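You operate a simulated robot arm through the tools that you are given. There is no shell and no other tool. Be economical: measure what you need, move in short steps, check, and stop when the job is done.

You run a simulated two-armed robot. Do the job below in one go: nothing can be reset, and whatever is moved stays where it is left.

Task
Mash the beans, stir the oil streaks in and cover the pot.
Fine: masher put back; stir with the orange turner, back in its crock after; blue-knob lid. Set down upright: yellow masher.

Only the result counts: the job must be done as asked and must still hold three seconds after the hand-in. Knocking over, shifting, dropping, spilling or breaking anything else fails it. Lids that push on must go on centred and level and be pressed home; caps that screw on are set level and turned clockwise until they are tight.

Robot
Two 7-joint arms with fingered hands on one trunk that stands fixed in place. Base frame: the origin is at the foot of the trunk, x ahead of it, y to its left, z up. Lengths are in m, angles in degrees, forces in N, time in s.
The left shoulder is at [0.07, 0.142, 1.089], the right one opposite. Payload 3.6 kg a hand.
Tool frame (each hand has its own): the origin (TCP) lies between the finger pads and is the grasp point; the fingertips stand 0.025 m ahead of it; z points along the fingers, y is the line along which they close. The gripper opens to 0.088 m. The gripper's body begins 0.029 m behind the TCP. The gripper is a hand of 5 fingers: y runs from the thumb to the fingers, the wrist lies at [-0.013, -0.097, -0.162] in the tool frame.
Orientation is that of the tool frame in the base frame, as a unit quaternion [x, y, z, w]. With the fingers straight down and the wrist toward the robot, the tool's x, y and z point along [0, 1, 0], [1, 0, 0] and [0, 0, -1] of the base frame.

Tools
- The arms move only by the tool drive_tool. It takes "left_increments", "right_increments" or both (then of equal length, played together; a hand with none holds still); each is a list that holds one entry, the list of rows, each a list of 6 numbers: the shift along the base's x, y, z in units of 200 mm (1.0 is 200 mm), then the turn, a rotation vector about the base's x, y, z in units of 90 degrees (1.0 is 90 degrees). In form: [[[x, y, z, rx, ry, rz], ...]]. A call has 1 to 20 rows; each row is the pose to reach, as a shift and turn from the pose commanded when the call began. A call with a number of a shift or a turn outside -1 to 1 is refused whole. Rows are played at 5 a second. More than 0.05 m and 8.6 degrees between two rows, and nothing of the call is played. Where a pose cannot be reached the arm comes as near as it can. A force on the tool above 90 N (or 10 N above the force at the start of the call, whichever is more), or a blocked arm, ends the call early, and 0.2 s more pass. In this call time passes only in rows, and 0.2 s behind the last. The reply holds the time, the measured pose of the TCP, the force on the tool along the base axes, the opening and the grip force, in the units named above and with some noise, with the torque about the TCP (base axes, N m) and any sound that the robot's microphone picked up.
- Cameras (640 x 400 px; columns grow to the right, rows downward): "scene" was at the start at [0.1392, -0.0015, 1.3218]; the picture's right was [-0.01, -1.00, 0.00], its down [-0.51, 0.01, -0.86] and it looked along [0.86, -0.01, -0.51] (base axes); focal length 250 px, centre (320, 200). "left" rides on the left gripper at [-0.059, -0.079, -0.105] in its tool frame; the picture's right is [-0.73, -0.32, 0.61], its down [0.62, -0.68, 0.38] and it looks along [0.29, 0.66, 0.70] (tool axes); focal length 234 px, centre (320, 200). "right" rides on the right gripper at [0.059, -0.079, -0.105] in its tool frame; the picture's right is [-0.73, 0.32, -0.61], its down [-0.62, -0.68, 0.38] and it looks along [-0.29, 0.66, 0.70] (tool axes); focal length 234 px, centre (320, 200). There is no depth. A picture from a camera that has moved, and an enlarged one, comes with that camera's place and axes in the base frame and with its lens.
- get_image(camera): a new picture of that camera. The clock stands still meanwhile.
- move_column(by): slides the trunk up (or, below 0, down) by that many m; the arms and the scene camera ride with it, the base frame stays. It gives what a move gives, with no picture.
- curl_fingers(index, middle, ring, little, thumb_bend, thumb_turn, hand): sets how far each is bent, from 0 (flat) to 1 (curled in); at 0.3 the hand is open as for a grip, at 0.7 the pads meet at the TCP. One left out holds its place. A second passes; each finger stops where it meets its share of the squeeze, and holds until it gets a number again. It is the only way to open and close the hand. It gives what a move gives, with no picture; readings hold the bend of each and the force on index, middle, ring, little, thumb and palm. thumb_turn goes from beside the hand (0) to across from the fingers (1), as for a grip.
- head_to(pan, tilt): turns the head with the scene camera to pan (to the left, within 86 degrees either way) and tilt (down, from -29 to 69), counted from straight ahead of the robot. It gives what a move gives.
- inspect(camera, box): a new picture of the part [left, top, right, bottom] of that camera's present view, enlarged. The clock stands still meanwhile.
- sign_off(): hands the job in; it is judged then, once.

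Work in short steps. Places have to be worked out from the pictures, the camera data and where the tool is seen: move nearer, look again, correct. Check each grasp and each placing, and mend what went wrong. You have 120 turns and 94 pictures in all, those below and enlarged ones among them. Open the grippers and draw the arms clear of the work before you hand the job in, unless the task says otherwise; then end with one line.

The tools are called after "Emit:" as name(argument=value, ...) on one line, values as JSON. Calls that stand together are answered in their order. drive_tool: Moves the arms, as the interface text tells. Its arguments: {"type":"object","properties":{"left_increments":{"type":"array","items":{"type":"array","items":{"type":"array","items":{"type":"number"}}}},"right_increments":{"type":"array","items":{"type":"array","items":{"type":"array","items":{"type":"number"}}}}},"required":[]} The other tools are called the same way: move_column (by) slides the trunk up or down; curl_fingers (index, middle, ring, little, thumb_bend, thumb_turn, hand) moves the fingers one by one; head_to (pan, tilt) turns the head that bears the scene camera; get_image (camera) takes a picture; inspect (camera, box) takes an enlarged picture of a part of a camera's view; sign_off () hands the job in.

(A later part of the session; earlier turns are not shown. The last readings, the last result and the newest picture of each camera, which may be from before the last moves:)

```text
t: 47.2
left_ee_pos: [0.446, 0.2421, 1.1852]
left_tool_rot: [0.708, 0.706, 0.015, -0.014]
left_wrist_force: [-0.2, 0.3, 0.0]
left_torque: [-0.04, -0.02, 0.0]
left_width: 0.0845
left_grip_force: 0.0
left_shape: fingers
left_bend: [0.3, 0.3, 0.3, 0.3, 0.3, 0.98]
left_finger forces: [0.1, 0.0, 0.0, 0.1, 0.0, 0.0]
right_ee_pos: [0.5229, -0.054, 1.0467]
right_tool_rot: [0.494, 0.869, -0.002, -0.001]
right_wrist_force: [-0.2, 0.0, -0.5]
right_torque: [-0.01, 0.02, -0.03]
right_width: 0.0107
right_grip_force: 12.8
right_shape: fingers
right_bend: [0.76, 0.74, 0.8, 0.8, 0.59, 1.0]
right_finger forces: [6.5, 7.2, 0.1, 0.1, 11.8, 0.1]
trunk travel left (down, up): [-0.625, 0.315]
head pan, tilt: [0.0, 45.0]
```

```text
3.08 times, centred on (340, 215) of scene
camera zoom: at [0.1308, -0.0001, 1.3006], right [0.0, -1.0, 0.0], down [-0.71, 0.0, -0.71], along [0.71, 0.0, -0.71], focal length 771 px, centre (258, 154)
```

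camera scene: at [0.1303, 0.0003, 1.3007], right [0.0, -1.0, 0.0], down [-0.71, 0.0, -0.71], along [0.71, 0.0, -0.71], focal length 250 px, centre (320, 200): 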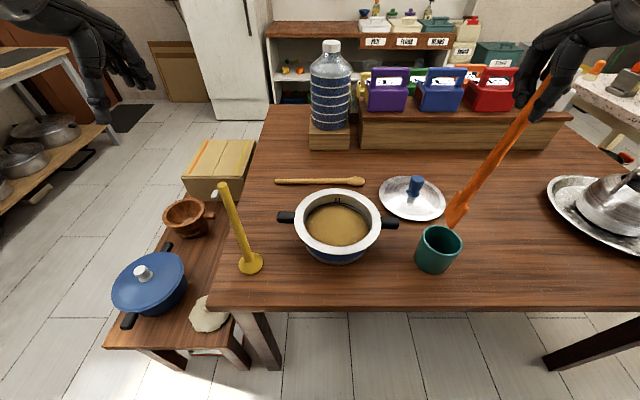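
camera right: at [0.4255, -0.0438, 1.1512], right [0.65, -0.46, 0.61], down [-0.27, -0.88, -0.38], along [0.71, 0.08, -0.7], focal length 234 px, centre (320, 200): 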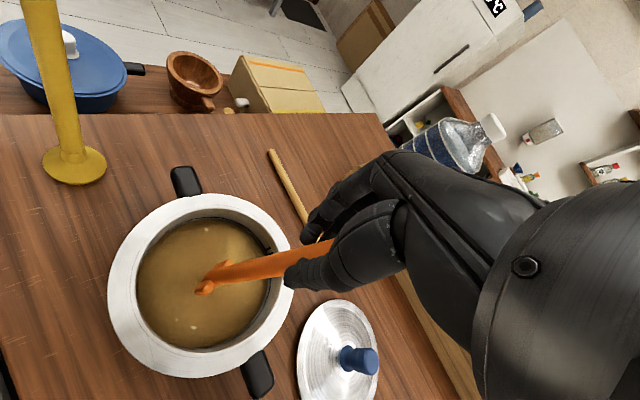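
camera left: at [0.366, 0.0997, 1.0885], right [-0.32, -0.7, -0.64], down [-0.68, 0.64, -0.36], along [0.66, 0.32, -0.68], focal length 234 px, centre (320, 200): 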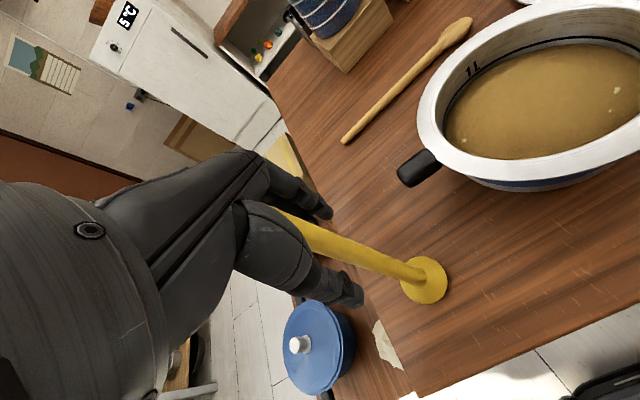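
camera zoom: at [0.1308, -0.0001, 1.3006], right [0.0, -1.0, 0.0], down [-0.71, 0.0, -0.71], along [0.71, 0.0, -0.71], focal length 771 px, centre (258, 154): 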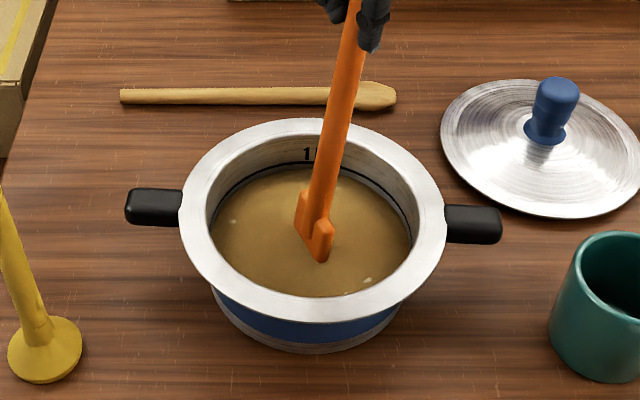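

The blade is partly in, centred. I go 7 mm deeper and stir a first slow circle.

Emit:
drive_tool(right_increments=[[[0, 0, -0.02, 0, 0, 0], [0, 0, -0.035, 0, 0, 0], [0.07, 0, -0.035, 0, 0, 0], [0.13, 0, -0.035, 0, 0, 0], [0.113, 0.065, -0.035, 0, 0, 0], [0.065, 0.113, -0.035, 0, 0, 0], [0, 0.13, -0.035, 0, 0, 0], [-0.065, 0.113, -0.035, 0, 0, 0], [-0.113, 0.065, -0.035, 0, 0, 0], [-0.13, 0, -0.035, 0, 0, 0], [-0.113, -0.065, -0.035, 0, 0, 0], [-0.065, -0.113, -0.035, 0, 0, 0], [0, -0.13, -0.035, 0, 0, 0], [0.065, -0.113, -0.035, 0, 0, 0], [0.113, -0.065, -0.035, 0, 0, 0], [0.13, 0, -0.035, 0, 0, 0]]])

Emit:
inspect(camera="scene", box=[250, 150, 430, 280])

Emit:
inspect(camera="right", box=[80, 160, 360, 390])

```text
t: 50.6
left_ee_pos: [0.4461, 0.2419, 1.1852]
left_tool_rot: [0.708, 0.706, 0.013, -0.013]
left_wrist_force: [0.6, 0.3, 0.1]
left_torque: [0.0, 0.0, 0.02]
left_width: 0.0847
left_grip_force: 0.1
left_shape: fingers
left_bend: [0.3, 0.3, 0.3, 0.3, 0.3, 0.98]
left_finger forces: [0.0, 0.0, 0.0, 0.0, 0.0, 0.0]
right_ee_pos: [0.551, -0.0545, 1.0381]
right_tool_rot: [0.496, 0.868, -0.001, 0.0]
right_wrist_force: [0.0, -0.5, -0.1]
right_torque: [-0.02, -0.02, 0.01]
right_width: 0.0107
right_grip_force: 12.8
right_shape: fingers
right_bend: [0.76, 0.74, 0.8, 0.8, 0.59, 1.0]
right_finger forces: [6.6, 7.3, 0.0, 0.0, 11.9, 0.1]
right hand out of reach, approached as far as the arm can: row 6
trunk travel left (down, up): [-0.625, 0.315]
head pan, tilt: [0.0, 45.0]
```

```text
3.08 times, centred on (340, 215) of scene
camera zoom: at [0.1312, 0.0, 1.3006], right [0.0, -1.0, 0.0], down [-0.71, 0.0, -0.71], along [0.71, 0.0, -0.71], focal length 771 px, centre (258, 154)
```

zoom: 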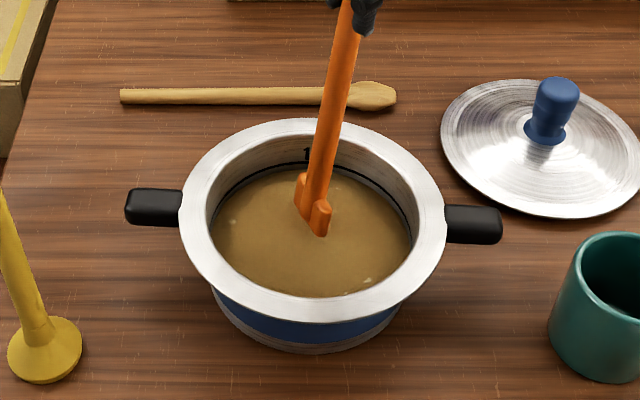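

```text
1.74 times, centred on (220, 275) of right
camera zoom: at [0.4525, -0.0436, 1.1437], right [0.65, -0.46, 0.61], down [-0.27, -0.88, -0.38], along [0.71, 0.08, -0.7], focal length 407 px, centre (494, 70)
```

zoom: 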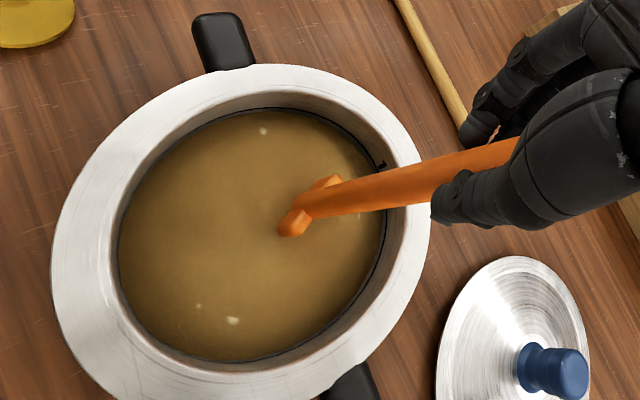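

Triangulating the waterline gives z ≈ 0.80, so the blade is only about 1 cm in. I return to the centre and feel for the floor in 2 mm steps.

Emit:
drive_tool(right_increments=[[[-0.07, 0, 0, 0, 0, 0], [-0.13, -0.01, 0, 0, 0, 0], [-0.13, -0.01, -0.01, 0, 0, 0], [-0.13, -0.01, -0.02, 0, 0, 0], [-0.13, -0.01, -0.03, 0, 0, 0], [-0.13, -0.01, -0.04, 0, 0, 0]]])

```text
t: 52.0
left_ee_pos: [0.446, 0.2414, 1.1848]
left_tool_rot: [0.706, 0.708, 0.013, -0.014]
left_wrist_force: [0.1, -0.3, 0.0]
left_torque: [0.02, -0.02, -0.02]
left_width: 0.0845
left_grip_force: 0.0
left_shape: fingers
left_bend: [0.3, 0.3, 0.3, 0.3, 0.3, 0.98]
left_finger forces: [0.0, 0.1, 0.0, 0.0, 0.0, 0.1]
right_ee_pos: [0.5246, -0.0563, 1.0318]
right_tool_rot: [0.495, 0.869, -0.001, 0.001]
right_wrist_force: [-0.1, -0.8, -1.0]
right_torque: [0.01, 0.02, -0.01]
right_width: 0.0106
right_grip_force: 13.3
right_shape: fingers
right_bend: [0.76, 0.74, 0.8, 0.8, 0.59, 1.0]
right_finger forces: [6.6, 7.4, 0.0, 0.1, 11.9, 0.0]
trunk travel left (down, up): [-0.625, 0.315]
head pan, tilt: [0.0, 45.0]
```

No contact yet; I continue down a little.

Emit:
drive_tool(right_increments=[[[0, 0, -0.01, 0, 0, 0], [0, 0, -0.02, 0, 0, 0], [0, 0, -0.03, 0, 0, 0], [0, 0, -0.04, 0, 0, 0]]])

Emit:
inspect(camera="scene", box=[250, 150, 430, 280])

```text
t: 53.0
left_ee_pos: [0.4424, 0.2412, 1.1877]
left_tool_rot: [0.707, 0.707, 0.014, -0.013]
left_wrist_force: [0.2, -0.7, -0.7]
left_torque: [0.0, -0.02, -0.01]
left_width: 0.0845
left_grip_force: 0.1
left_shape: fingers
left_bend: [0.3, 0.3, 0.3, 0.3, 0.3, 0.98]
left_finger forces: [0.1, 0.0, 0.1, 0.0, 0.1, 0.0]
right_ee_pos: [0.5227, -0.0566, 1.0249]
right_tool_rot: [0.495, 0.869, 0.001, 0.002]
right_wrist_force: [1.4, -0.2, 14.2]
right_torque: [-0.09, 0.09, 0.01]
right_width: 0.011
right_grip_force: 15.0
right_shape: fingers
right_bend: [0.76, 0.74, 0.8, 0.8, 0.59, 1.0]
right_finger forces: [7.9, 9.0, 0.1, 0.0, 13.0, 0.0]
trunk travel left (down, up): [-0.625, 0.315]
head pan, tilt: [0.0, 45.0]
```

```text
3.08 times, centred on (340, 215) of scene
camera zoom: at [0.1285, 0.0, 1.3012], right [0.0, -1.0, 0.0], down [-0.71, 0.0, -0.71], along [0.71, 0.0, -0.71], focal length 771 px, centre (258, 154)
```

zoom: 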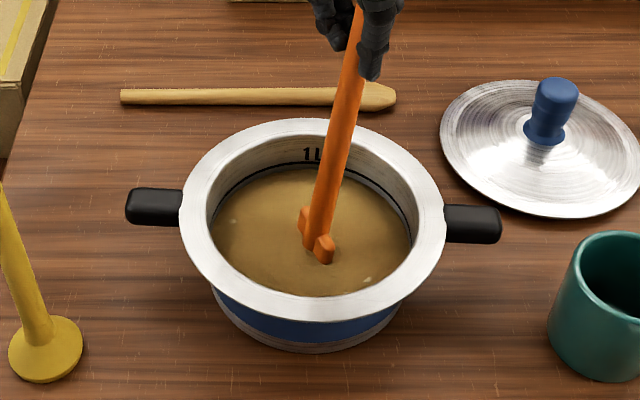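

The floor is at TCP z ≈ 1.026. I raise 5 mm and stir two full turns with a 35 mm radius.

Emit:
drive_tool(right_increments=[[[0.09, 0, 0.03, 0, 0, 0], [0.175, 0, 0.03, 0, 0, 0], [0.142, 0.103, 0.03, 0, 0, 0], [0.054, 0.16, 0.03, 0, 0, 0], [-0.054, 0.16, 0.03, 0, 0, 0], [-0.142, 0.103, 0.03, 0, 0, 0], [-0.175, 0, 0.03, 0, 0, 0], [-0.142, -0.103, 0.03, 0, 0, 0], [-0.054, -0.166, 0.03, 0, 0, 0], [0.054, -0.166, 0.03, 0, 0, 0], [0.142, -0.103, 0.03, 0, 0, 0], [0.175, 0, 0.03, 0, 0, 0], [0.142, 0.103, 0.03, 0, 0, 0], [0, 0.16, 0.03, 0, 0, 0], [-0.142, 0.103, 0.03, 0, 0, 0], [-0.175, 0, 0.03, 0, 0, 0], [-0.142, -0.103, 0.03, 0, 0, 0], [0, -0.17, 0.03, 0, 0, 0], [0.142, -0.103, 0.03, 0, 0, 0], [0.175, 0, 0.03, 0, 0, 0]]])

Emit:
inspect(camera="scene", box=[250, 150, 430, 280])

Emit:
inspect(camera="right", box=[80, 160, 360, 390])

```text
t: 57.2
left_ee_pos: [0.4468, 0.2406, 1.186]
left_tool_rot: [0.707, 0.707, 0.014, -0.016]
left_wrist_force: [0.0, -0.2, -0.3]
left_torque: [0.0, 0.01, -0.03]
left_width: 0.0844
left_grip_force: 0.1
left_shape: fingers
left_bend: [0.3, 0.3, 0.3, 0.3, 0.3, 0.98]
left_finger forces: [0.0, 0.1, 0.1, 0.0, 0.0, 0.0]
right_ee_pos: [0.56, -0.0565, 1.0293]
right_tool_rot: [0.495, 0.869, -0.001, 0.0]
right_wrist_force: [0.0, 1.0, -0.6]
right_torque: [-0.02, 0.02, 0.02]
right_width: 0.0104
right_grip_force: 12.4
right_shape: fingers
right_bend: [0.76, 0.74, 0.8, 0.8, 0.59, 1.0]
right_finger forces: [6.4, 7.3, 0.1, 0.1, 11.4, 0.0]
right hand out of reach, approached as far as the arm can: row 3, 4, 13, 14
trunk travel left (down, up): [-0.625, 0.315]
head pan, tilt: [0.0, 45.0]
```

```text
3.08 times, centred on (340, 215) of scene
camera zoom: at [0.1317, -0.0006, 1.3006], right [0.0, -1.0, 0.0], down [-0.71, 0.0, -0.71], along [0.71, 0.0, -0.71], focal length 771 px, centre (258, 154)
```

zoom: 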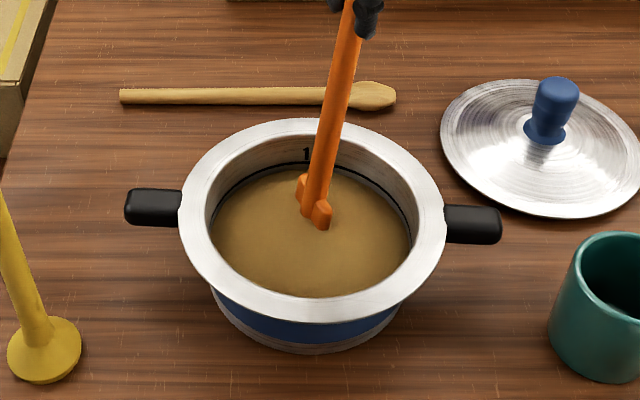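

```text
1.74 times, centred on (220, 275) of right
camera zoom: at [0.4623, -0.0466, 1.1344], right [0.65, -0.46, 0.61], down [-0.27, -0.88, -0.38], along [0.71, 0.09, -0.7], focal length 407 px, centre (494, 70)
```

zoom: 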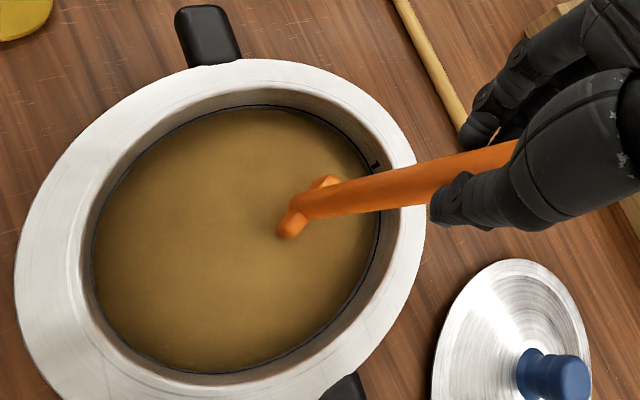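

The pale specks have gone and the surface is even. I stir two more turns for good measure.

Emit:
drive_tool(right_increments=[[[-0.05, 0.08, 0, 0, 0, 0], [-0.13, 0.13, 0, 0, 0, 0], [-0.23, 0.13, 0, 0, 0, 0], [-0.317, 0.1, 0, 0, 0, 0], [-0.34, 0, 0, 0, 0, 0], [-0.317, -0.1, 0, 0, 0, 0], [-0.23, -0.16, 0, 0, 0, 0], [-0.12, -0.16, 0, 0, 0, 0], [-0.033, -0.1, 0, 0, 0, 0], [0, 0, 0, 0, 0, 0], [-0.05, 0.08, 0, 0, 0, 0], [-0.17, 0.13, 0, 0, 0, 0], [-0.3, 0.1, 0, 0, 0, 0], [-0.34, 0, 0, 0, 0, 0], [-0.3, -0.1, 0, 0, 0, 0], [-0.17, -0.16, 0, 0, 0, 0], [-0.05, -0.1, 0, 0, 0, 0], [-0.1, -0.05, 0.05, 0, 0, 0], [-0.175, 0, 0.15, 0, 0, 0], [-0.175, 0, 0.3, 0, 0, 0]]])

Emit:
inspect(camera="scene", box=[250, 150, 430, 280])

```text
t: 61.4
left_ee_pos: [0.4452, 0.2406, 1.1847]
left_tool_rot: [0.707, 0.707, 0.014, -0.014]
left_wrist_force: [-0.6, 0.4, -1.1]
left_torque: [-0.03, 0.0, 0.0]
left_width: 0.0845
left_grip_force: 0.0
left_shape: fingers
left_bend: [0.3, 0.3, 0.3, 0.3, 0.3, 0.98]
left_finger forces: [0.1, 0.0, 0.0, 0.1, 0.1, 0.0]
right_ee_pos: [0.5248, -0.0564, 1.0898]
right_tool_rot: [0.495, 0.869, 0.0, 0.001]
right_wrist_force: [0.4, 0.4, -0.7]
right_torque: [0.0, -0.02, -0.01]
right_width: 0.0104
right_grip_force: 12.8
right_shape: fingers
right_bend: [0.76, 0.74, 0.8, 0.8, 0.59, 1.0]
right_finger forces: [6.1, 7.4, 0.0, 0.1, 11.2, 0.0]
right hand out of reach, approached as far as the arm can: row 1, 2, 11
trunk travel left (down, up): [-0.625, 0.315]
head pan, tilt: [0.0, 45.0]
```

```text
3.08 times, centred on (340, 215) of scene
camera zoom: at [0.1305, 0.0, 1.3006], right [0.0, -1.0, 0.0], down [-0.71, 0.0, -0.71], along [0.71, 0.0, -0.71], focal length 771 px, centre (258, 154)
```

zoom: 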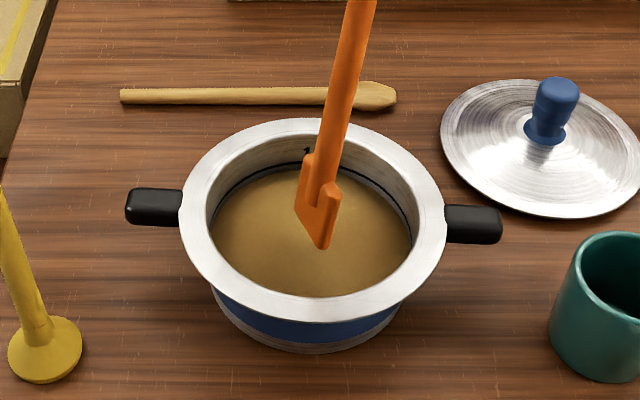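

The mix is even. I lift the turner, turn the hand back and swing it out toward the crock.

Emit:
drive_tool(right_increments=[[[0, 0, 0.15, 0, 0, 0], [0, -0.1, 0.22, 0, 0, -0.085], [0, -0.28, 0.28, 0, 0, -0.17], [-0.05, -0.48, 0.34, 0, 0, -0.255], [-0.12, -0.68, 0.4, 0, 0, -0.34], [-0.22, -0.86, 0.42, 0, 0, -0.34], [-0.32, -1.0, 0.42, 0, 0, -0.34], [-0.32, -1.0, 0.42, 0, 0, -0.34]]])

Emit:
get_image(camera="right")

Emit:
inspect(camera="scene", box=[400, 120, 520, 280])

```text
t: 63.2
left_ee_pos: [0.4473, 0.2423, 1.1854]
left_tool_rot: [0.707, 0.707, 0.014, -0.014]
left_wrist_force: [0.0, -0.1, -0.1]
left_torque: [-0.04, -0.03, 0.01]
left_width: 0.0845
left_grip_force: 0.0
left_shape: fingers
left_bend: [0.3, 0.3, 0.3, 0.3, 0.3, 0.98]
left_finger forces: [0.0, 0.0, 0.0, 0.0, 0.1, 0.0]
right_ee_pos: [0.4603, -0.2554, 1.1743]
right_tool_rot: [0.707, 0.707, -0.002, 0.0]
right_wrist_force: [-0.4, -0.4, -0.4]
right_torque: [-0.04, 0.02, -0.02]
right_width: 0.01
right_grip_force: 11.9
right_shape: fingers
right_bend: [0.76, 0.74, 0.8, 0.8, 0.59, 1.0]
right_finger forces: [6.1, 7.3, 0.1, 0.0, 11.1, 0.0]
trunk travel left (down, up): [-0.625, 0.315]
head pan, tilt: [0.0, 45.0]
```

```text
28 pictures are left
camera right: at [0.381, -0.1968, 1.2783], right [0.32, -0.72, 0.61], down [-0.68, -0.62, -0.38], along [0.66, -0.29, -0.7], focal length 234 px, centre (320, 200)
```

right: 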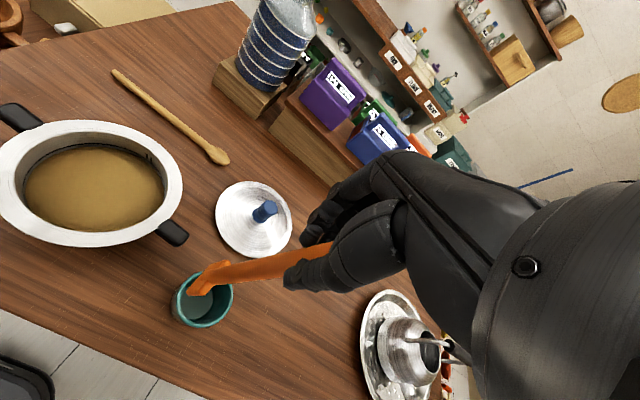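

```text
2.50 times, centred on (460, 200) of scene
camera zoom: at [0.1312, 0.0008, 1.3006], right [0.0, -1.0, 0.0], down [-0.71, 0.0, -0.71], along [0.71, 0.0, -0.71], focal length 626 px, centre (-30, 200)
```

zoom: 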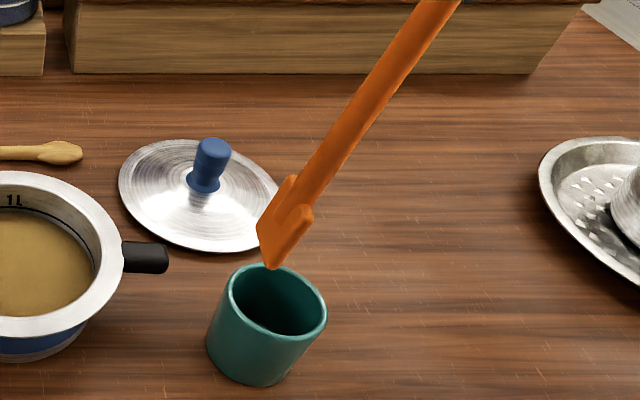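

The tip hangs about 2 cm left of the TCP (≈4° tilt) and the crock's centre is near [0.456, -0.267]. I level the turner and line it up over the crock.

Emit:
drive_tool(right_increments=[[[0.007, -0.036, 0, -0.022, 0, 0], [0.014, -0.073, 0, -0.045, 0, 0], [0.014, -0.073, -0.1, -0.045, 0, 0]]])

Emit:
inspect(camera="right", box=[140, 200, 340, 340])

Emit:
inspect(camera="scene", box=[400, 120, 520, 280])

```text
t: 64.0
left_ee_pos: [0.4454, 0.2412, 1.1849]
left_tool_rot: [0.707, 0.707, 0.014, -0.014]
left_wrist_force: [0.3, 0.4, 0.4]
left_torque: [0.0, 0.03, 0.02]
left_width: 0.0846
left_grip_force: 0.2
left_shape: fingers
left_bend: [0.3, 0.3, 0.3, 0.3, 0.3, 0.98]
left_finger forces: [0.0, 0.0, 0.1, 0.0, 0.1, 0.0]
right_ee_pos: [0.4624, -0.272, 1.1523]
right_tool_rot: [0.707, 0.706, -0.025, 0.025]
right_wrist_force: [-0.6, -0.6, -0.5]
right_torque: [0.02, 0.02, 0.01]
right_width: 0.0101
right_grip_force: 11.9
right_shape: fingers
right_bend: [0.76, 0.74, 0.8, 0.8, 0.59, 1.0]
right_finger forces: [5.9, 7.4, 0.0, 0.0, 11.0, 0.0]
trunk travel left (down, up): [-0.625, 0.315]
head pan, tilt: [0.0, 45.0]
```

```text
2.86 times, centred on (240, 270) of right
camera zoom: at [0.3831, -0.2058, 1.2536], right [0.32, -0.68, 0.66], down [-0.68, -0.65, -0.34], along [0.66, -0.34, -0.67], focal length 669 px, centre (549, 0)
```

zoom: 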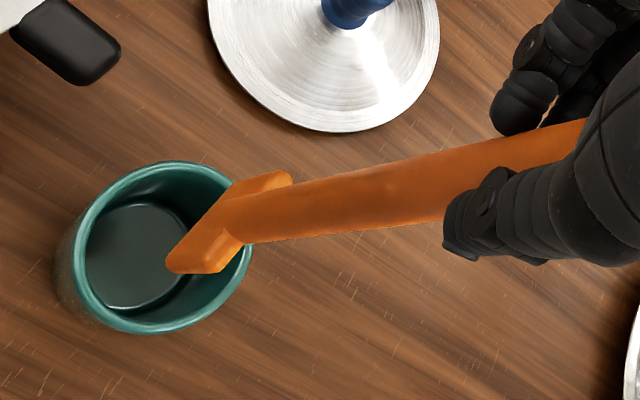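

```text
2.50 times, centred on (460, 200) of scene
camera zoom: at [0.1307, -0.0008, 1.3007], right [0.0, -1.0, 0.0], down [-0.71, 0.0, -0.71], along [0.71, 0.0, -0.71], focal length 626 px, centre (-30, 200)
```

zoom: 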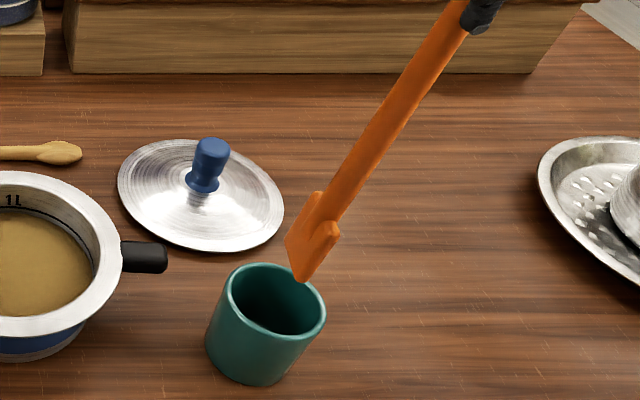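

The tip's centre is at about [0.453, -0.265], so it is over the crock's middle. I add 4 mm in x and lower it to just above the floor.

Emit:
drive_tool(right_increments=[[[0.02, 0, -0.12, 0, 0, 0], [0.02, 0, -0.24, 0, 0, 0], [0.02, 0, -0.36, 0, 0, 0], [0.02, 0, -0.46, 0, 0, 0]]])

Emit:
inspect(camera="right", box=[140, 200, 340, 340])

Emit:
inspect(camera="scene", box=[400, 120, 520, 280])

```text
t: 65.0
left_ee_pos: [0.4459, 0.2423, 1.1856]
left_tool_rot: [0.707, 0.707, 0.014, -0.014]
left_wrist_force: [-0.4, -0.2, 0.5]
left_torque: [-0.02, -0.01, -0.03]
left_width: 0.0845
left_grip_force: 0.0
left_shape: fingers
left_bend: [0.3, 0.3, 0.3, 0.3, 0.3, 0.98]
left_finger forces: [0.1, 0.0, 0.0, 0.0, 0.0, 0.1]
right_ee_pos: [0.4661, -0.2725, 1.0602]
right_tool_rot: [0.706, 0.707, -0.026, 0.026]
right_wrist_force: [0.8, -0.3, 0.0]
right_torque: [-0.01, 0.01, 0.0]
right_width: 0.0097
right_grip_force: 11.5
right_shape: fingers
right_bend: [0.76, 0.74, 0.8, 0.8, 0.59, 1.0]
right_finger forces: [5.5, 7.2, 0.0, 0.0, 10.9, 0.1]
trunk travel left (down, up): [-0.625, 0.315]
head pan, tilt: [0.0, 45.0]
```

```text
2.86 times, centred on (240, 270) of right
camera zoom: at [0.3872, -0.2053, 1.1615], right [0.32, -0.68, 0.66], down [-0.68, -0.65, -0.34], along [0.66, -0.34, -0.67], focal length 669 px, centre (549, 0)
```

zoom: 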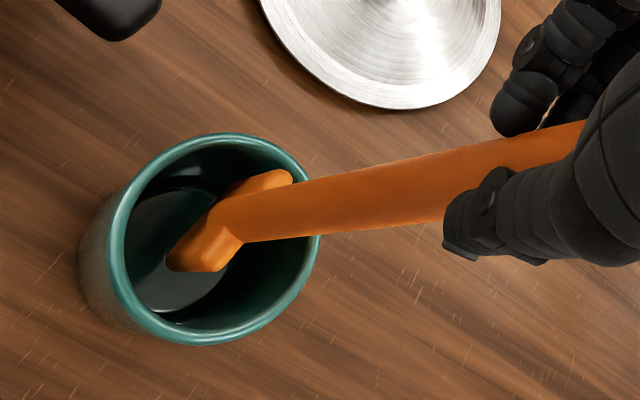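

```text
2.50 times, centred on (460, 200) of scene
camera zoom: at [0.1309, -0.0005, 1.3006], right [0.0, -1.0, 0.0], down [-0.71, 0.0, -0.71], along [0.71, 0.0, -0.71], focal length 626 px, centre (-30, 200)
```

zoom: 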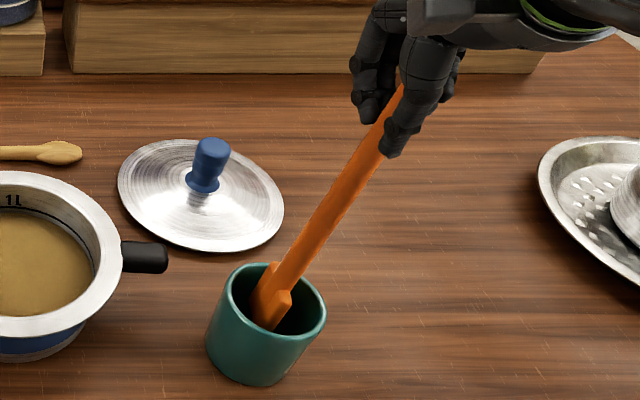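

It is inside the crock without touching. I lower it to the crock's floor in fine steps.

Emit:
drive_tool(right_increments=[[[0, 0, -0.06, 0, 0, 0], [0, 0, -0.1, 0, 0, 0], [0, 0, -0.115, 0, 0, 0], [0, 0, -0.125, 0, 0, 0], [0, 0, -0.135, 0, 0, 0], [0, 0, -0.145, 0, 0, 0]]])

```text
t: 66.4
left_ee_pos: [0.4455, 0.242, 1.1853]
left_tool_rot: [0.707, 0.707, 0.014, -0.013]
left_wrist_force: [-0.6, -0.1, 0.5]
left_torque: [0.01, -0.01, -0.03]
left_width: 0.0846
left_grip_force: 0.1
left_shape: fingers
left_bend: [0.3, 0.3, 0.3, 0.3, 0.3, 0.98]
left_finger forces: [0.0, 0.0, 0.1, 0.1, 0.0, 0.0]
right_ee_pos: [0.466, -0.2708, 1.033]
right_tool_rot: [0.706, 0.707, -0.025, 0.025]
right_wrist_force: [0.8, -0.1, -0.1]
right_torque: [-0.01, 0.02, 0.02]
right_width: 0.0098
right_grip_force: 11.4
right_shape: fingers
right_bend: [0.76, 0.74, 0.8, 0.8, 0.59, 1.0]
right_finger forces: [5.4, 7.3, 0.0, 0.1, 10.9, 0.0]
trunk travel left (down, up): [-0.625, 0.315]
head pan, tilt: [0.0, 45.0]
```

Emit:
drive_tool(right_increments=[[[0, 0, -0.01, 0, 0, 0], [0, 0, -0.02, 0, 0, 0], [0, 0, -0.03, 0, 0, 0], [0, 0, -0.037, 0, 0, 0]]])

```text
t: 67.4
left_ee_pos: [0.4437, 0.2425, 1.1875]
left_tool_rot: [0.707, 0.707, 0.014, -0.012]
left_wrist_force: [-0.6, 0.5, 0.4]
left_torque: [0.04, -0.01, 0.0]
left_width: 0.0844
left_grip_force: 0.1
left_shape: fingers
left_bend: [0.3, 0.3, 0.3, 0.3, 0.3, 0.98]
left_finger forces: [0.1, 0.1, 0.0, 0.0, 0.0, 0.1]
right_ee_pos: [0.466, -0.2683, 1.0271]
right_tool_rot: [0.706, 0.707, -0.025, 0.027]
right_wrist_force: [0.2, -0.3, 19.0]
right_torque: [-0.05, 0.2, 0.02]
right_width: 0.0098
right_grip_force: 16.0
right_shape: fingers
right_bend: [0.76, 0.75, 0.8, 0.8, 0.59, 1.0]
right_finger forces: [7.0, 10.6, 0.0, 0.0, 13.6, 0.0]
trunk travel left (down, up): [-0.625, 0.315]
head pan, tilt: [0.0, 45.0]
```

It rests on the crock's floor (19 N). I ease off and open the fingers part way.

Emit:
drive_tool(right_increments=[[[0, 0, 0.01, 0, 0, 0], [0, 0, 0.018, 0, 0, 0]]])

Emit:
curl_fingers(hand="right", index=0.5, middle=0.5, ring=0.5, little=0.5, thumb_bend=0.45)

Emit:
inspect(camera="right", box=[140, 180, 400, 360])

Emit:
inspect(camera="scene", box=[400, 120, 520, 280])

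```text
t: 68.0
left_ee_pos: [0.4447, 0.2417, 1.1851]
left_tool_rot: [0.707, 0.707, 0.014, -0.013]
left_wrist_force: [0.3, 0.4, -0.1]
left_torque: [0.0, -0.01, 0.04]
left_width: 0.0843
left_grip_force: 0.1
left_shape: fingers
left_bend: [0.3, 0.3, 0.3, 0.3, 0.3, 0.98]
left_finger forces: [0.0, 0.0, 0.1, 0.0, 0.1, 0.0]
right_ee_pos: [0.4657, -0.2705, 1.0277]
right_tool_rot: [0.707, 0.706, -0.027, 0.025]
right_wrist_force: [0.3, -0.2, 3.9]
right_torque: [0.01, 0.01, -0.01]
right_width: 0.0097
right_grip_force: 12.1
right_shape: fingers
right_bend: [0.76, 0.75, 0.8, 0.8, 0.59, 1.0]
right_finger forces: [5.2, 8.5, 0.1, 0.1, 11.4, 0.1]
trunk travel left (down, up): [-0.625, 0.315]
head pan, tilt: [0.0, 45.0]
```

```text
t: 69.0
left_ee_pos: [0.4446, 0.2428, 1.186]
left_tool_rot: [0.707, 0.707, 0.014, -0.014]
left_wrist_force: [0.5, 0.6, -0.4]
left_torque: [0.0, -0.01, -0.01]
left_width: 0.0845
left_grip_force: 0.1
left_shape: fingers
left_bend: [0.3, 0.3, 0.3, 0.3, 0.3, 0.98]
left_finger forces: [0.1, 0.0, 0.1, 0.0, 0.1, 0.1]
right_ee_pos: [0.4671, -0.2709, 1.028]
right_tool_rot: [0.706, 0.707, -0.025, 0.025]
right_wrist_force: [-0.1, 0.2, -0.1]
right_torque: [0.02, 0.01, 0.04]
right_width: 0.0464
right_grip_force: 0.1
right_shape: fingers
right_bend: [0.5, 0.5, 0.5, 0.5, 0.45, 0.99]
right_finger forces: [0.0, 0.1, 0.1, 0.0, 0.0, 0.1]
trunk travel left (down, up): [-0.625, 0.315]
head pan, tilt: [0.0, 45.0]
```

```text
2.22 times, centred on (270, 270) of right
camera zoom: at [0.387, -0.2048, 1.1291], right [0.32, -0.68, 0.66], down [-0.68, -0.65, -0.34], along [0.66, -0.34, -0.67], focal length 520 px, centre (431, 44)
```

zoom: 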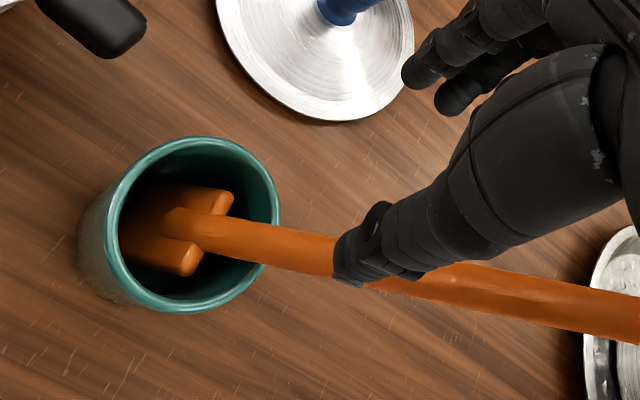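

```text
2.50 times, centred on (460, 200) of scene
camera zoom: at [0.1304, -0.0001, 1.3007], right [0.0, -1.0, 0.0], down [-0.71, 0.0, -0.71], along [0.71, 0.0, -0.71], focal length 626 px, centre (-30, 200)
```

zoom: 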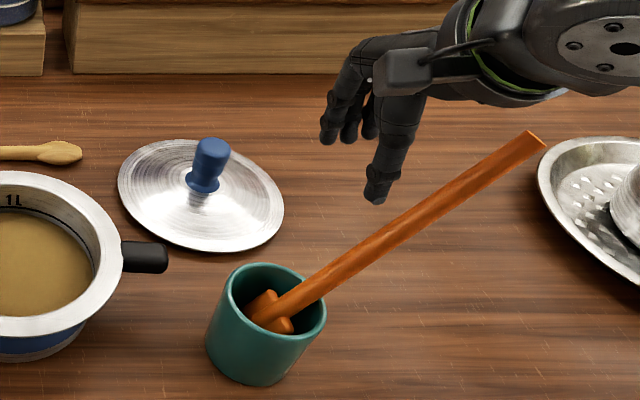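

The turner settled leaning on the crock's rim, with the crock unmoved. I move the hand up and slightly left, away from the handle.

Emit:
drive_tool(right_increments=[[[0, 0.03, 0.05, 0, 0, 0], [0, 0.06, 0.15, 0, 0, 0], [0, 0.06, 0.3, 0, 0, 0], [0, 0.06, 0.5, 0, 0, 0], [0, 0.06, 0.65, 0.045, 0, 0]]])

Emit:
curl_fingers(hand="right", index=0.3, middle=0.3, ring=0.3, little=0.3, thumb_bend=0.3)

Emit:
get_image(camera="scene")

Emit:
get_image(camera="right")

```text
t: 70.2
left_ee_pos: [0.4447, 0.2423, 1.1856]
left_tool_rot: [0.708, 0.706, 0.015, -0.014]
left_wrist_force: [0.4, -0.4, -0.2]
left_torque: [0.01, 0.0, -0.01]
left_width: 0.0847
left_grip_force: 0.0
left_shape: fingers
left_bend: [0.3, 0.3, 0.3, 0.3, 0.3, 0.98]
left_finger forces: [0.1, 0.1, 0.1, 0.1, 0.1, 0.0]
right_ee_pos: [0.4652, -0.2585, 1.1582]
right_tool_rot: [0.706, 0.708, 0.0, -0.001]
right_wrist_force: [0.5, -0.3, 0.5]
right_torque: [0.0, -0.01, 0.0]
right_width: 0.0466
right_grip_force: 0.0
right_shape: fingers
right_bend: [0.5, 0.5, 0.5, 0.5, 0.45, 0.99]
right_finger forces: [0.0, 0.0, 0.1, 0.0, 0.1, 0.1]
trunk travel left (down, up): [-0.625, 0.315]
head pan, tilt: [0.0, 45.0]
```

```text
t: 71.2
left_ee_pos: [0.4454, 0.2417, 1.1852]
left_tool_rot: [0.707, 0.707, 0.014, -0.015]
left_wrist_force: [-0.2, 0.4, -1.3]
left_torque: [-0.02, 0.02, 0.04]
left_width: 0.0847
left_grip_force: 0.1
left_shape: fingers
left_bend: [0.3, 0.3, 0.3, 0.3, 0.3, 0.98]
left_finger forces: [0.1, 0.0, 0.0, 0.0, 0.0, 0.0]
right_ee_pos: [0.4668, -0.259, 1.1591]
right_tool_rot: [0.707, 0.707, 0.0, 0.0]
right_wrist_force: [0.0, -0.5, 0.5]
right_torque: [0.01, 0.02, 0.0]
right_width: 0.0841
right_grip_force: 0.3
right_shape: fingers
right_bend: [0.3, 0.3, 0.3, 0.3, 0.3, 0.98]
right_finger forces: [0.0, 0.1, 0.0, 0.0, 0.1, 0.0]
trunk travel left (down, up): [-0.625, 0.315]
head pan, tilt: [0.0, 45.0]
```

```text
20 pictures are left
camera scene: at [0.1304, -0.0002, 1.3007], right [0.0, -1.0, 0.0], down [-0.71, 0.0, -0.71], along [0.71, 0.0, -0.71], focal length 250 px, centre (320, 200)
```

scene: 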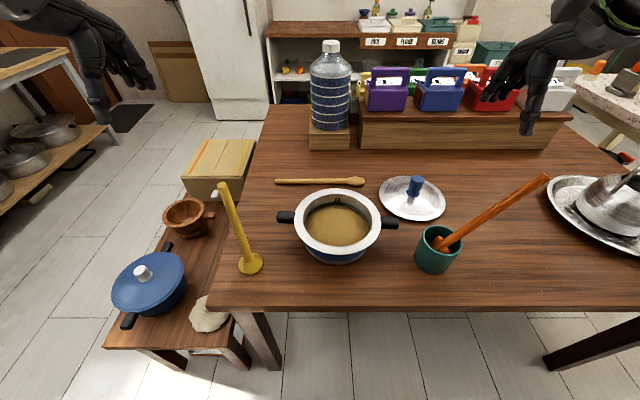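

```text
19 pictures are left
camera right: at [0.3861, -0.2, 1.2637], right [0.32, -0.73, 0.61], down [-0.68, -0.62, -0.38], along [0.66, -0.29, -0.7], focal length 234 px, centre (320, 200)
```

right: 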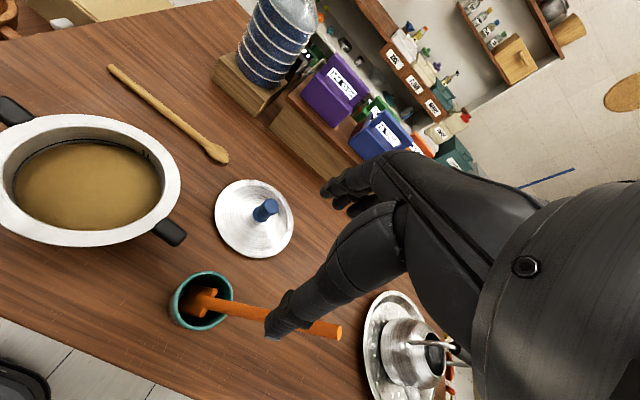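

Everything stands well; the knob's top measures [0.661, -0.267, 0.85]. The turner's handle end is now at about [0.474, -0.40, 1.01], so to keep the forearm above it I raise the trunk 0.2 m.

Emit:
move_column(by=0.2)

Emit:
drive_tool(right_increments=[[[0.16, 0, 0, 0, 0, 0], [0.36, 0, -0.05, 0, 0, 0], [0.56, 0, -0.15, 0, 0, 0], [0.76, 0, -0.25, 0, 0, 0], [0.95, -0.03, -0.35, 0, 0, 0], [0.95, -0.03, -0.55, 0, 0, 0], [0.95, -0.03, -0.75, 0, 0, 0], [0.95, -0.03, -1.0, 0, 0, 0]]])

Emit:
get_image(camera="right")

Emit:
get_image(camera="scene")

```text
t: 73.3
left_ee_pos: [0.4453, 0.2417, 1.3862]
left_tool_rot: [0.707, 0.707, 0.014, -0.013]
left_wrist_force: [1.1, 0.0, 0.4]
left_torque: [0.02, -0.04, 0.01]
left_width: 0.0846
left_grip_force: 0.0
left_shape: fingers
left_bend: [0.3, 0.3, 0.3, 0.3, 0.3, 0.98]
left_finger forces: [0.1, 0.0, 0.0, 0.0, 0.1, 0.1]
right_ee_pos: [0.4666, -0.2588, 1.3591]
right_tool_rot: [0.707, 0.708, 0.001, -0.001]
right_wrist_force: [0.0, -0.6, 0.0]
right_torque: [0.02, 0.0, -0.02]
right_width: 0.0843
right_grip_force: 0.0
right_shape: fingers
right_bend: [0.3, 0.3, 0.3, 0.3, 0.3, 0.98]
right_finger forces: [0.1, 0.0, 0.1, 0.1, 0.1, 0.0]
trunk travel left (down, up): [-0.825, 0.115]
head pan, tilt: [0.0, 45.0]
```

```text
t: 75.1
left_ee_pos: [0.4463, 0.2414, 1.3848]
left_tool_rot: [0.706, 0.707, 0.013, -0.016]
left_wrist_force: [-0.2, -0.3, -0.3]
left_torque: [0.0, 0.01, 0.01]
left_width: 0.0845
left_grip_force: 0.1
left_shape: fingers
left_bend: [0.3, 0.3, 0.3, 0.3, 0.3, 0.98]
left_finger forces: [0.0, 0.0, 0.1, 0.0, 0.0, 0.0]
right_ee_pos: [0.6569, -0.265, 1.1562]
right_tool_rot: [0.707, 0.707, -0.001, -0.001]
right_wrist_force: [0.4, 0.5, 0.0]
right_torque: [-0.01, 0.03, 0.0]
right_width: 0.0847
right_grip_force: 0.0
right_shape: fingers
right_bend: [0.3, 0.3, 0.3, 0.3, 0.3, 0.98]
right_finger forces: [0.0, 0.0, 0.0, 0.1, 0.1, 0.1]
trunk travel left (down, up): [-0.825, 0.115]
head pan, tilt: [0.0, 45.0]
```

```text
18 pictures are left
camera right: at [0.5783, -0.2068, 1.2613], right [0.32, -0.73, 0.61], down [-0.68, -0.62, -0.38], along [0.66, -0.29, -0.7], focal length 234 px, centre (320, 200)
```

right: 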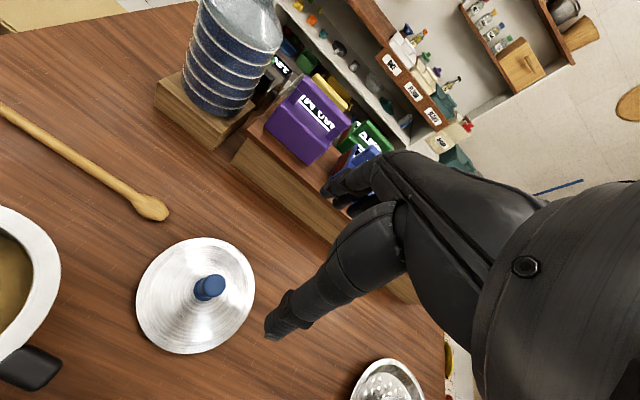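

```text
17 pictures are left
camera scene: at [0.1328, -0.0003, 1.5005], right [0.0, -1.0, 0.0], down [-0.71, 0.0, -0.71], along [0.71, 0.0, -0.71], focal length 250 px, centre (320, 200)
```

scene: 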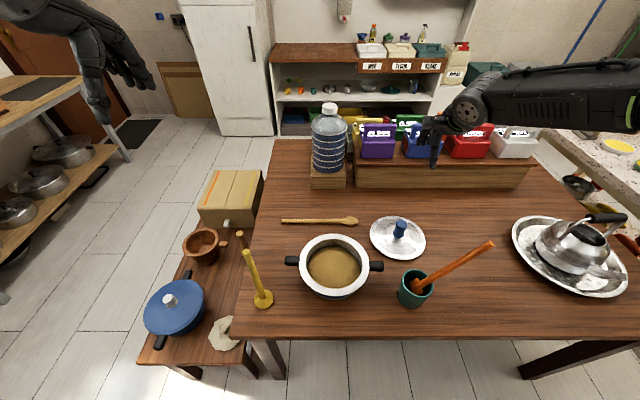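

The knob reads about [0.666, -0.268]. I go down to z ≈ 0.95 above it and check again.

Emit:
drive_tool(right_increments=[[[0.02, -0.01, -0.2, 0, 0, 0], [0.045, -0.015, -0.4, 0, 0, 0], [0.045, -0.015, -0.6, 0, 0, 0], [0.045, -0.015, -0.8, 0, 0, 0], [0.045, -0.015, -1.0, 0, 0, 0]]])

Emit:
get_image(camera="right")

Emit:
inspect(camera="scene", box=[350, 100, 550, 320])

```text
t: 76.3
left_ee_pos: [0.4454, 0.2417, 1.385]
left_tool_rot: [0.707, 0.707, 0.014, -0.014]
left_wrist_force: [0.3, -0.2, -0.8]
left_torque: [0.0, 0.0, 0.0]
left_width: 0.0846
left_grip_force: 0.1
left_shape: fingers
left_bend: [0.3, 0.3, 0.3, 0.3, 0.3, 0.98]
left_finger forces: [0.0, 0.0, 0.1, 0.0, 0.0, 0.0]
right_ee_pos: [0.6186, -0.285, 1.0065]
right_tool_rot: [0.708, 0.707, -0.001, 0.0]
right_wrist_force: [-0.1, -1.1, 0.3]
right_torque: [-0.01, -0.02, 0.0]
right_width: 0.0846
right_grip_force: 0.0
right_shape: fingers
right_bend: [0.3, 0.3, 0.3, 0.3, 0.3, 0.98]
right_finger forces: [0.0, 0.0, 0.0, 0.0, 0.1, 0.0]
right hand out of reach, approached as far as the arm can: row 3, 4, 5
trunk travel left (down, up): [-0.825, 0.115]
head pan, tilt: [0.0, 45.0]
```

```text
16 pictures are left
camera right: at [0.5396, -0.2258, 1.1113], right [0.32, -0.73, 0.61], down [-0.68, -0.62, -0.38], along [0.66, -0.29, -0.7], focal length 234 px, centre (320, 200)
```

right: 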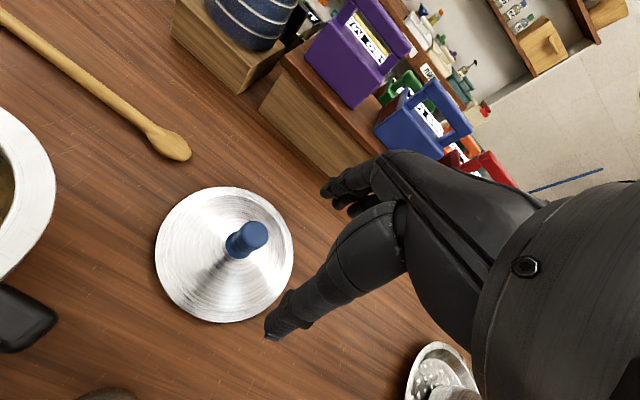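

```text
1.82 times, centred on (450, 210) of scene
camera zoom: at [0.1314, -0.0004, 1.5006], right [0.0, -1.0, 0.0], down [-0.71, 0.0, -0.71], along [0.71, 0.0, -0.71], focal length 455 px, centre (84, 182)
```

zoom: 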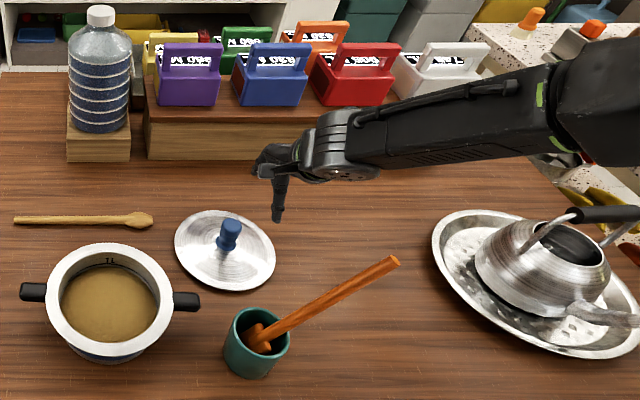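

The arm is over-stretched downward with the trunk this high. I lift the hand to where it reached easily, then lower the trunk so the hand ends just above the knob.

Emit:
drive_tool(right_increments=[[[0.05, 0.02, 0.2, 0, 0, 0], [0.1, 0.04, 0.4, 0, 0, 0], [0.15, 0.06, 0.6, 0, 0, 0], [0.237, 0.085, 0.75, 0, 0, 0]]])

Emit:
move_column(by=-0.2)

Emit:
get_image(camera="scene")

Emit:
get_image(camera="right")

```text
t: 77.3
left_ee_pos: [0.4459, 0.2417, 1.3856]
left_tool_rot: [0.707, 0.707, 0.013, -0.014]
left_wrist_force: [-0.2, 0.1, 0.7]
left_torque: [0.0, 0.01, 0.03]
left_width: 0.0845
left_grip_force: 0.0
left_shape: fingers
left_bend: [0.3, 0.3, 0.3, 0.3, 0.3, 0.98]
left_finger forces: [0.1, 0.0, 0.1, 0.0, 0.0, 0.0]
right_ee_pos: [0.6671, -0.2655, 1.1554]
right_tool_rot: [0.706, 0.708, -0.001, 0.0]
right_wrist_force: [0.3, -0.2, 0.2]
right_torque: [0.01, -0.02, 0.01]
right_width: 0.0847
right_grip_force: 0.0
right_shape: fingers
right_bend: [0.3, 0.3, 0.3, 0.3, 0.3, 0.98]
right_finger forces: [0.0, 0.0, 0.0, 0.1, 0.0, 0.1]
trunk travel left (down, up): [-0.825, 0.115]
head pan, tilt: [0.0, 45.0]
```

```text
t: 79.5
left_ee_pos: [0.4458, 0.2417, 1.1853]
left_tool_rot: [0.708, 0.706, 0.014, -0.013]
left_wrist_force: [-0.5, -0.4, 0.1]
left_torque: [0.02, -0.01, -0.04]
left_width: 0.0844
left_grip_force: 0.0
left_shape: fingers
left_bend: [0.3, 0.3, 0.3, 0.3, 0.3, 0.98]
left_finger forces: [0.0, 0.0, 0.0, 0.0, 0.0, 0.0]
right_ee_pos: [0.6666, -0.2653, 0.9559]
right_tool_rot: [0.706, 0.708, 0.0, 0.0]
right_wrist_force: [0.2, 0.8, -0.4]
right_torque: [-0.02, 0.0, 0.01]
right_width: 0.0846
right_grip_force: 0.1
right_shape: fingers
right_bend: [0.3, 0.3, 0.3, 0.3, 0.3, 0.98]
right_finger forces: [0.0, 0.0, 0.0, 0.0, 0.1, 0.0]
trunk travel left (down, up): [-0.625, 0.315]
head pan, tilt: [0.0, 45.0]
```

```text
14 pictures are left
camera scene: at [0.1304, -0.0001, 1.3007], right [0.0, -1.0, 0.0], down [-0.71, 0.0, -0.71], along [0.71, 0.0, -0.71], focal length 250 px, centre (320, 200)
```

scene: 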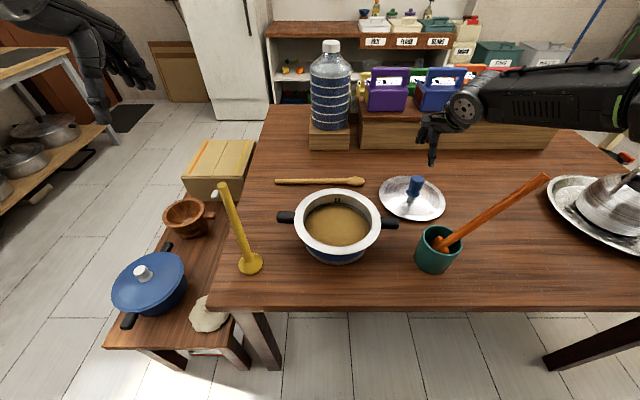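

```text
13 pictures are left
camera right: at [0.587, -0.2073, 1.0613], right [0.32, -0.73, 0.61], down [-0.68, -0.62, -0.38], along [0.66, -0.29, -0.7], focal length 234 px, centre (320, 200)
```

right: 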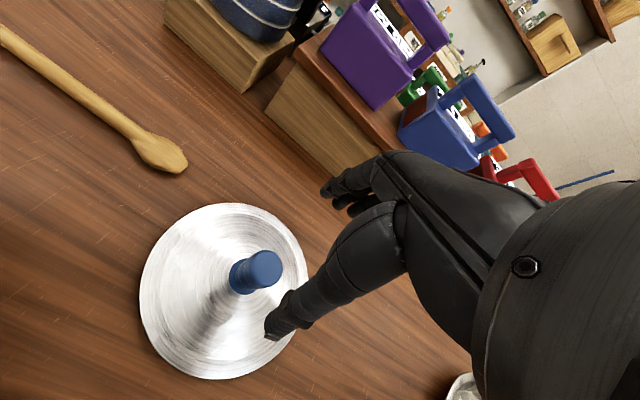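

The forearm is well clear of turner and kettle. The knob is about 4 mm further and 8 mm to the right; I align, lower the trunk 0.055 m, then drive down around the knob.

Emit:
drive_tool(right_increments=[[[0.018, -0.04, 0, 0, 0, 0], [0.018, -0.04, 0, 0, 0, 0]]])

Emit:
move_column(by=-0.055)

Emit:
drive_tool(right_increments=[[[0, 0, -0.1, 0, 0, 0], [0, 0, -0.2, 0, 0, 0], [0, 0, -0.3, 0, 0, 0]]])

Emit:
get_image(camera="right")

```text
t: 80.1
left_ee_pos: [0.4445, 0.2423, 1.1856]
left_tool_rot: [0.707, 0.707, 0.013, -0.013]
left_wrist_force: [0.8, -0.1, 0.1]
left_torque: [-0.01, -0.02, -0.03]
left_width: 0.0844
left_grip_force: 0.1
left_shape: fingers
left_bend: [0.3, 0.3, 0.3, 0.3, 0.3, 0.98]
left_finger forces: [0.0, 0.0, 0.0, 0.0, 0.0, 0.0]
right_ee_pos: [0.6696, -0.2757, 0.9561]
right_tool_rot: [0.708, 0.707, 0.001, 0.0]
right_wrist_force: [-0.3, -0.2, 0.6]
right_torque: [0.0, -0.02, 0.0]
right_width: 0.0845
right_grip_force: 0.0
right_shape: fingers
right_bend: [0.3, 0.3, 0.3, 0.3, 0.3, 0.98]
right_finger forces: [0.0, 0.0, 0.0, 0.0, 0.0, 0.0]
trunk travel left (down, up): [-0.625, 0.315]
head pan, tilt: [0.0, 45.0]
```

```text
t: 81.1
left_ee_pos: [0.4462, 0.2419, 1.131]
left_tool_rot: [0.707, 0.707, 0.014, -0.014]
left_wrist_force: [-0.1, -0.3, -0.3]
left_torque: [-0.01, -0.01, -0.03]
left_width: 0.0844
left_grip_force: 0.1
left_shape: fingers
left_bend: [0.3, 0.3, 0.3, 0.3, 0.3, 0.98]
left_finger forces: [0.0, 0.1, 0.0, 0.0, 0.0, 0.0]
right_ee_pos: [0.67, -0.2745, 0.9006]
right_tool_rot: [0.706, 0.708, 0.0, -0.001]
right_wrist_force: [-0.1, 0.1, 0.5]
right_torque: [-0.01, 0.01, 0.05]
right_width: 0.0846
right_grip_force: 0.1
right_shape: fingers
right_bend: [0.3, 0.3, 0.3, 0.3, 0.3, 0.98]
right_finger forces: [0.1, 0.1, 0.0, 0.1, 0.1, 0.2]
trunk travel left (down, up): [-0.57, 0.37]
head pan, tilt: [0.0, 45.0]
```

```text
t: 81.9
left_ee_pos: [0.4461, 0.2415, 1.1301]
left_tool_rot: [0.707, 0.707, 0.013, -0.013]
left_wrist_force: [0.6, -0.3, 1.0]
left_torque: [-0.06, 0.0, -0.02]
left_width: 0.0848
left_grip_force: 0.1
left_shape: fingers
left_bend: [0.3, 0.3, 0.3, 0.3, 0.3, 0.98]
left_finger forces: [0.0, 0.0, 0.1, 0.0, 0.0, 0.0]
right_ee_pos: [0.6709, -0.274, 0.8408]
right_tool_rot: [0.706, 0.708, -0.001, 0.0]
right_wrist_force: [-0.4, 0.3, -0.7]
right_torque: [-0.01, 0.0, 0.01]
right_width: 0.0844
right_grip_force: 0.0
right_shape: fingers
right_bend: [0.3, 0.3, 0.3, 0.3, 0.3, 0.98]
right_finger forces: [0.1, 0.0, 0.0, 0.0, 0.0, 0.1]
trunk travel left (down, up): [-0.57, 0.37]
head pan, tilt: [0.0, 45.0]
```

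```text
12 pictures are left
camera right: at [0.5913, -0.2156, 0.9458], right [0.32, -0.72, 0.61], down [-0.68, -0.62, -0.38], along [0.66, -0.29, -0.7], focal length 234 px, centre (320, 200)
```

right: 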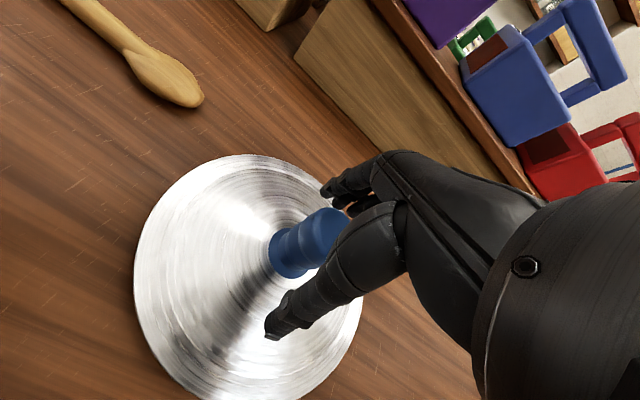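

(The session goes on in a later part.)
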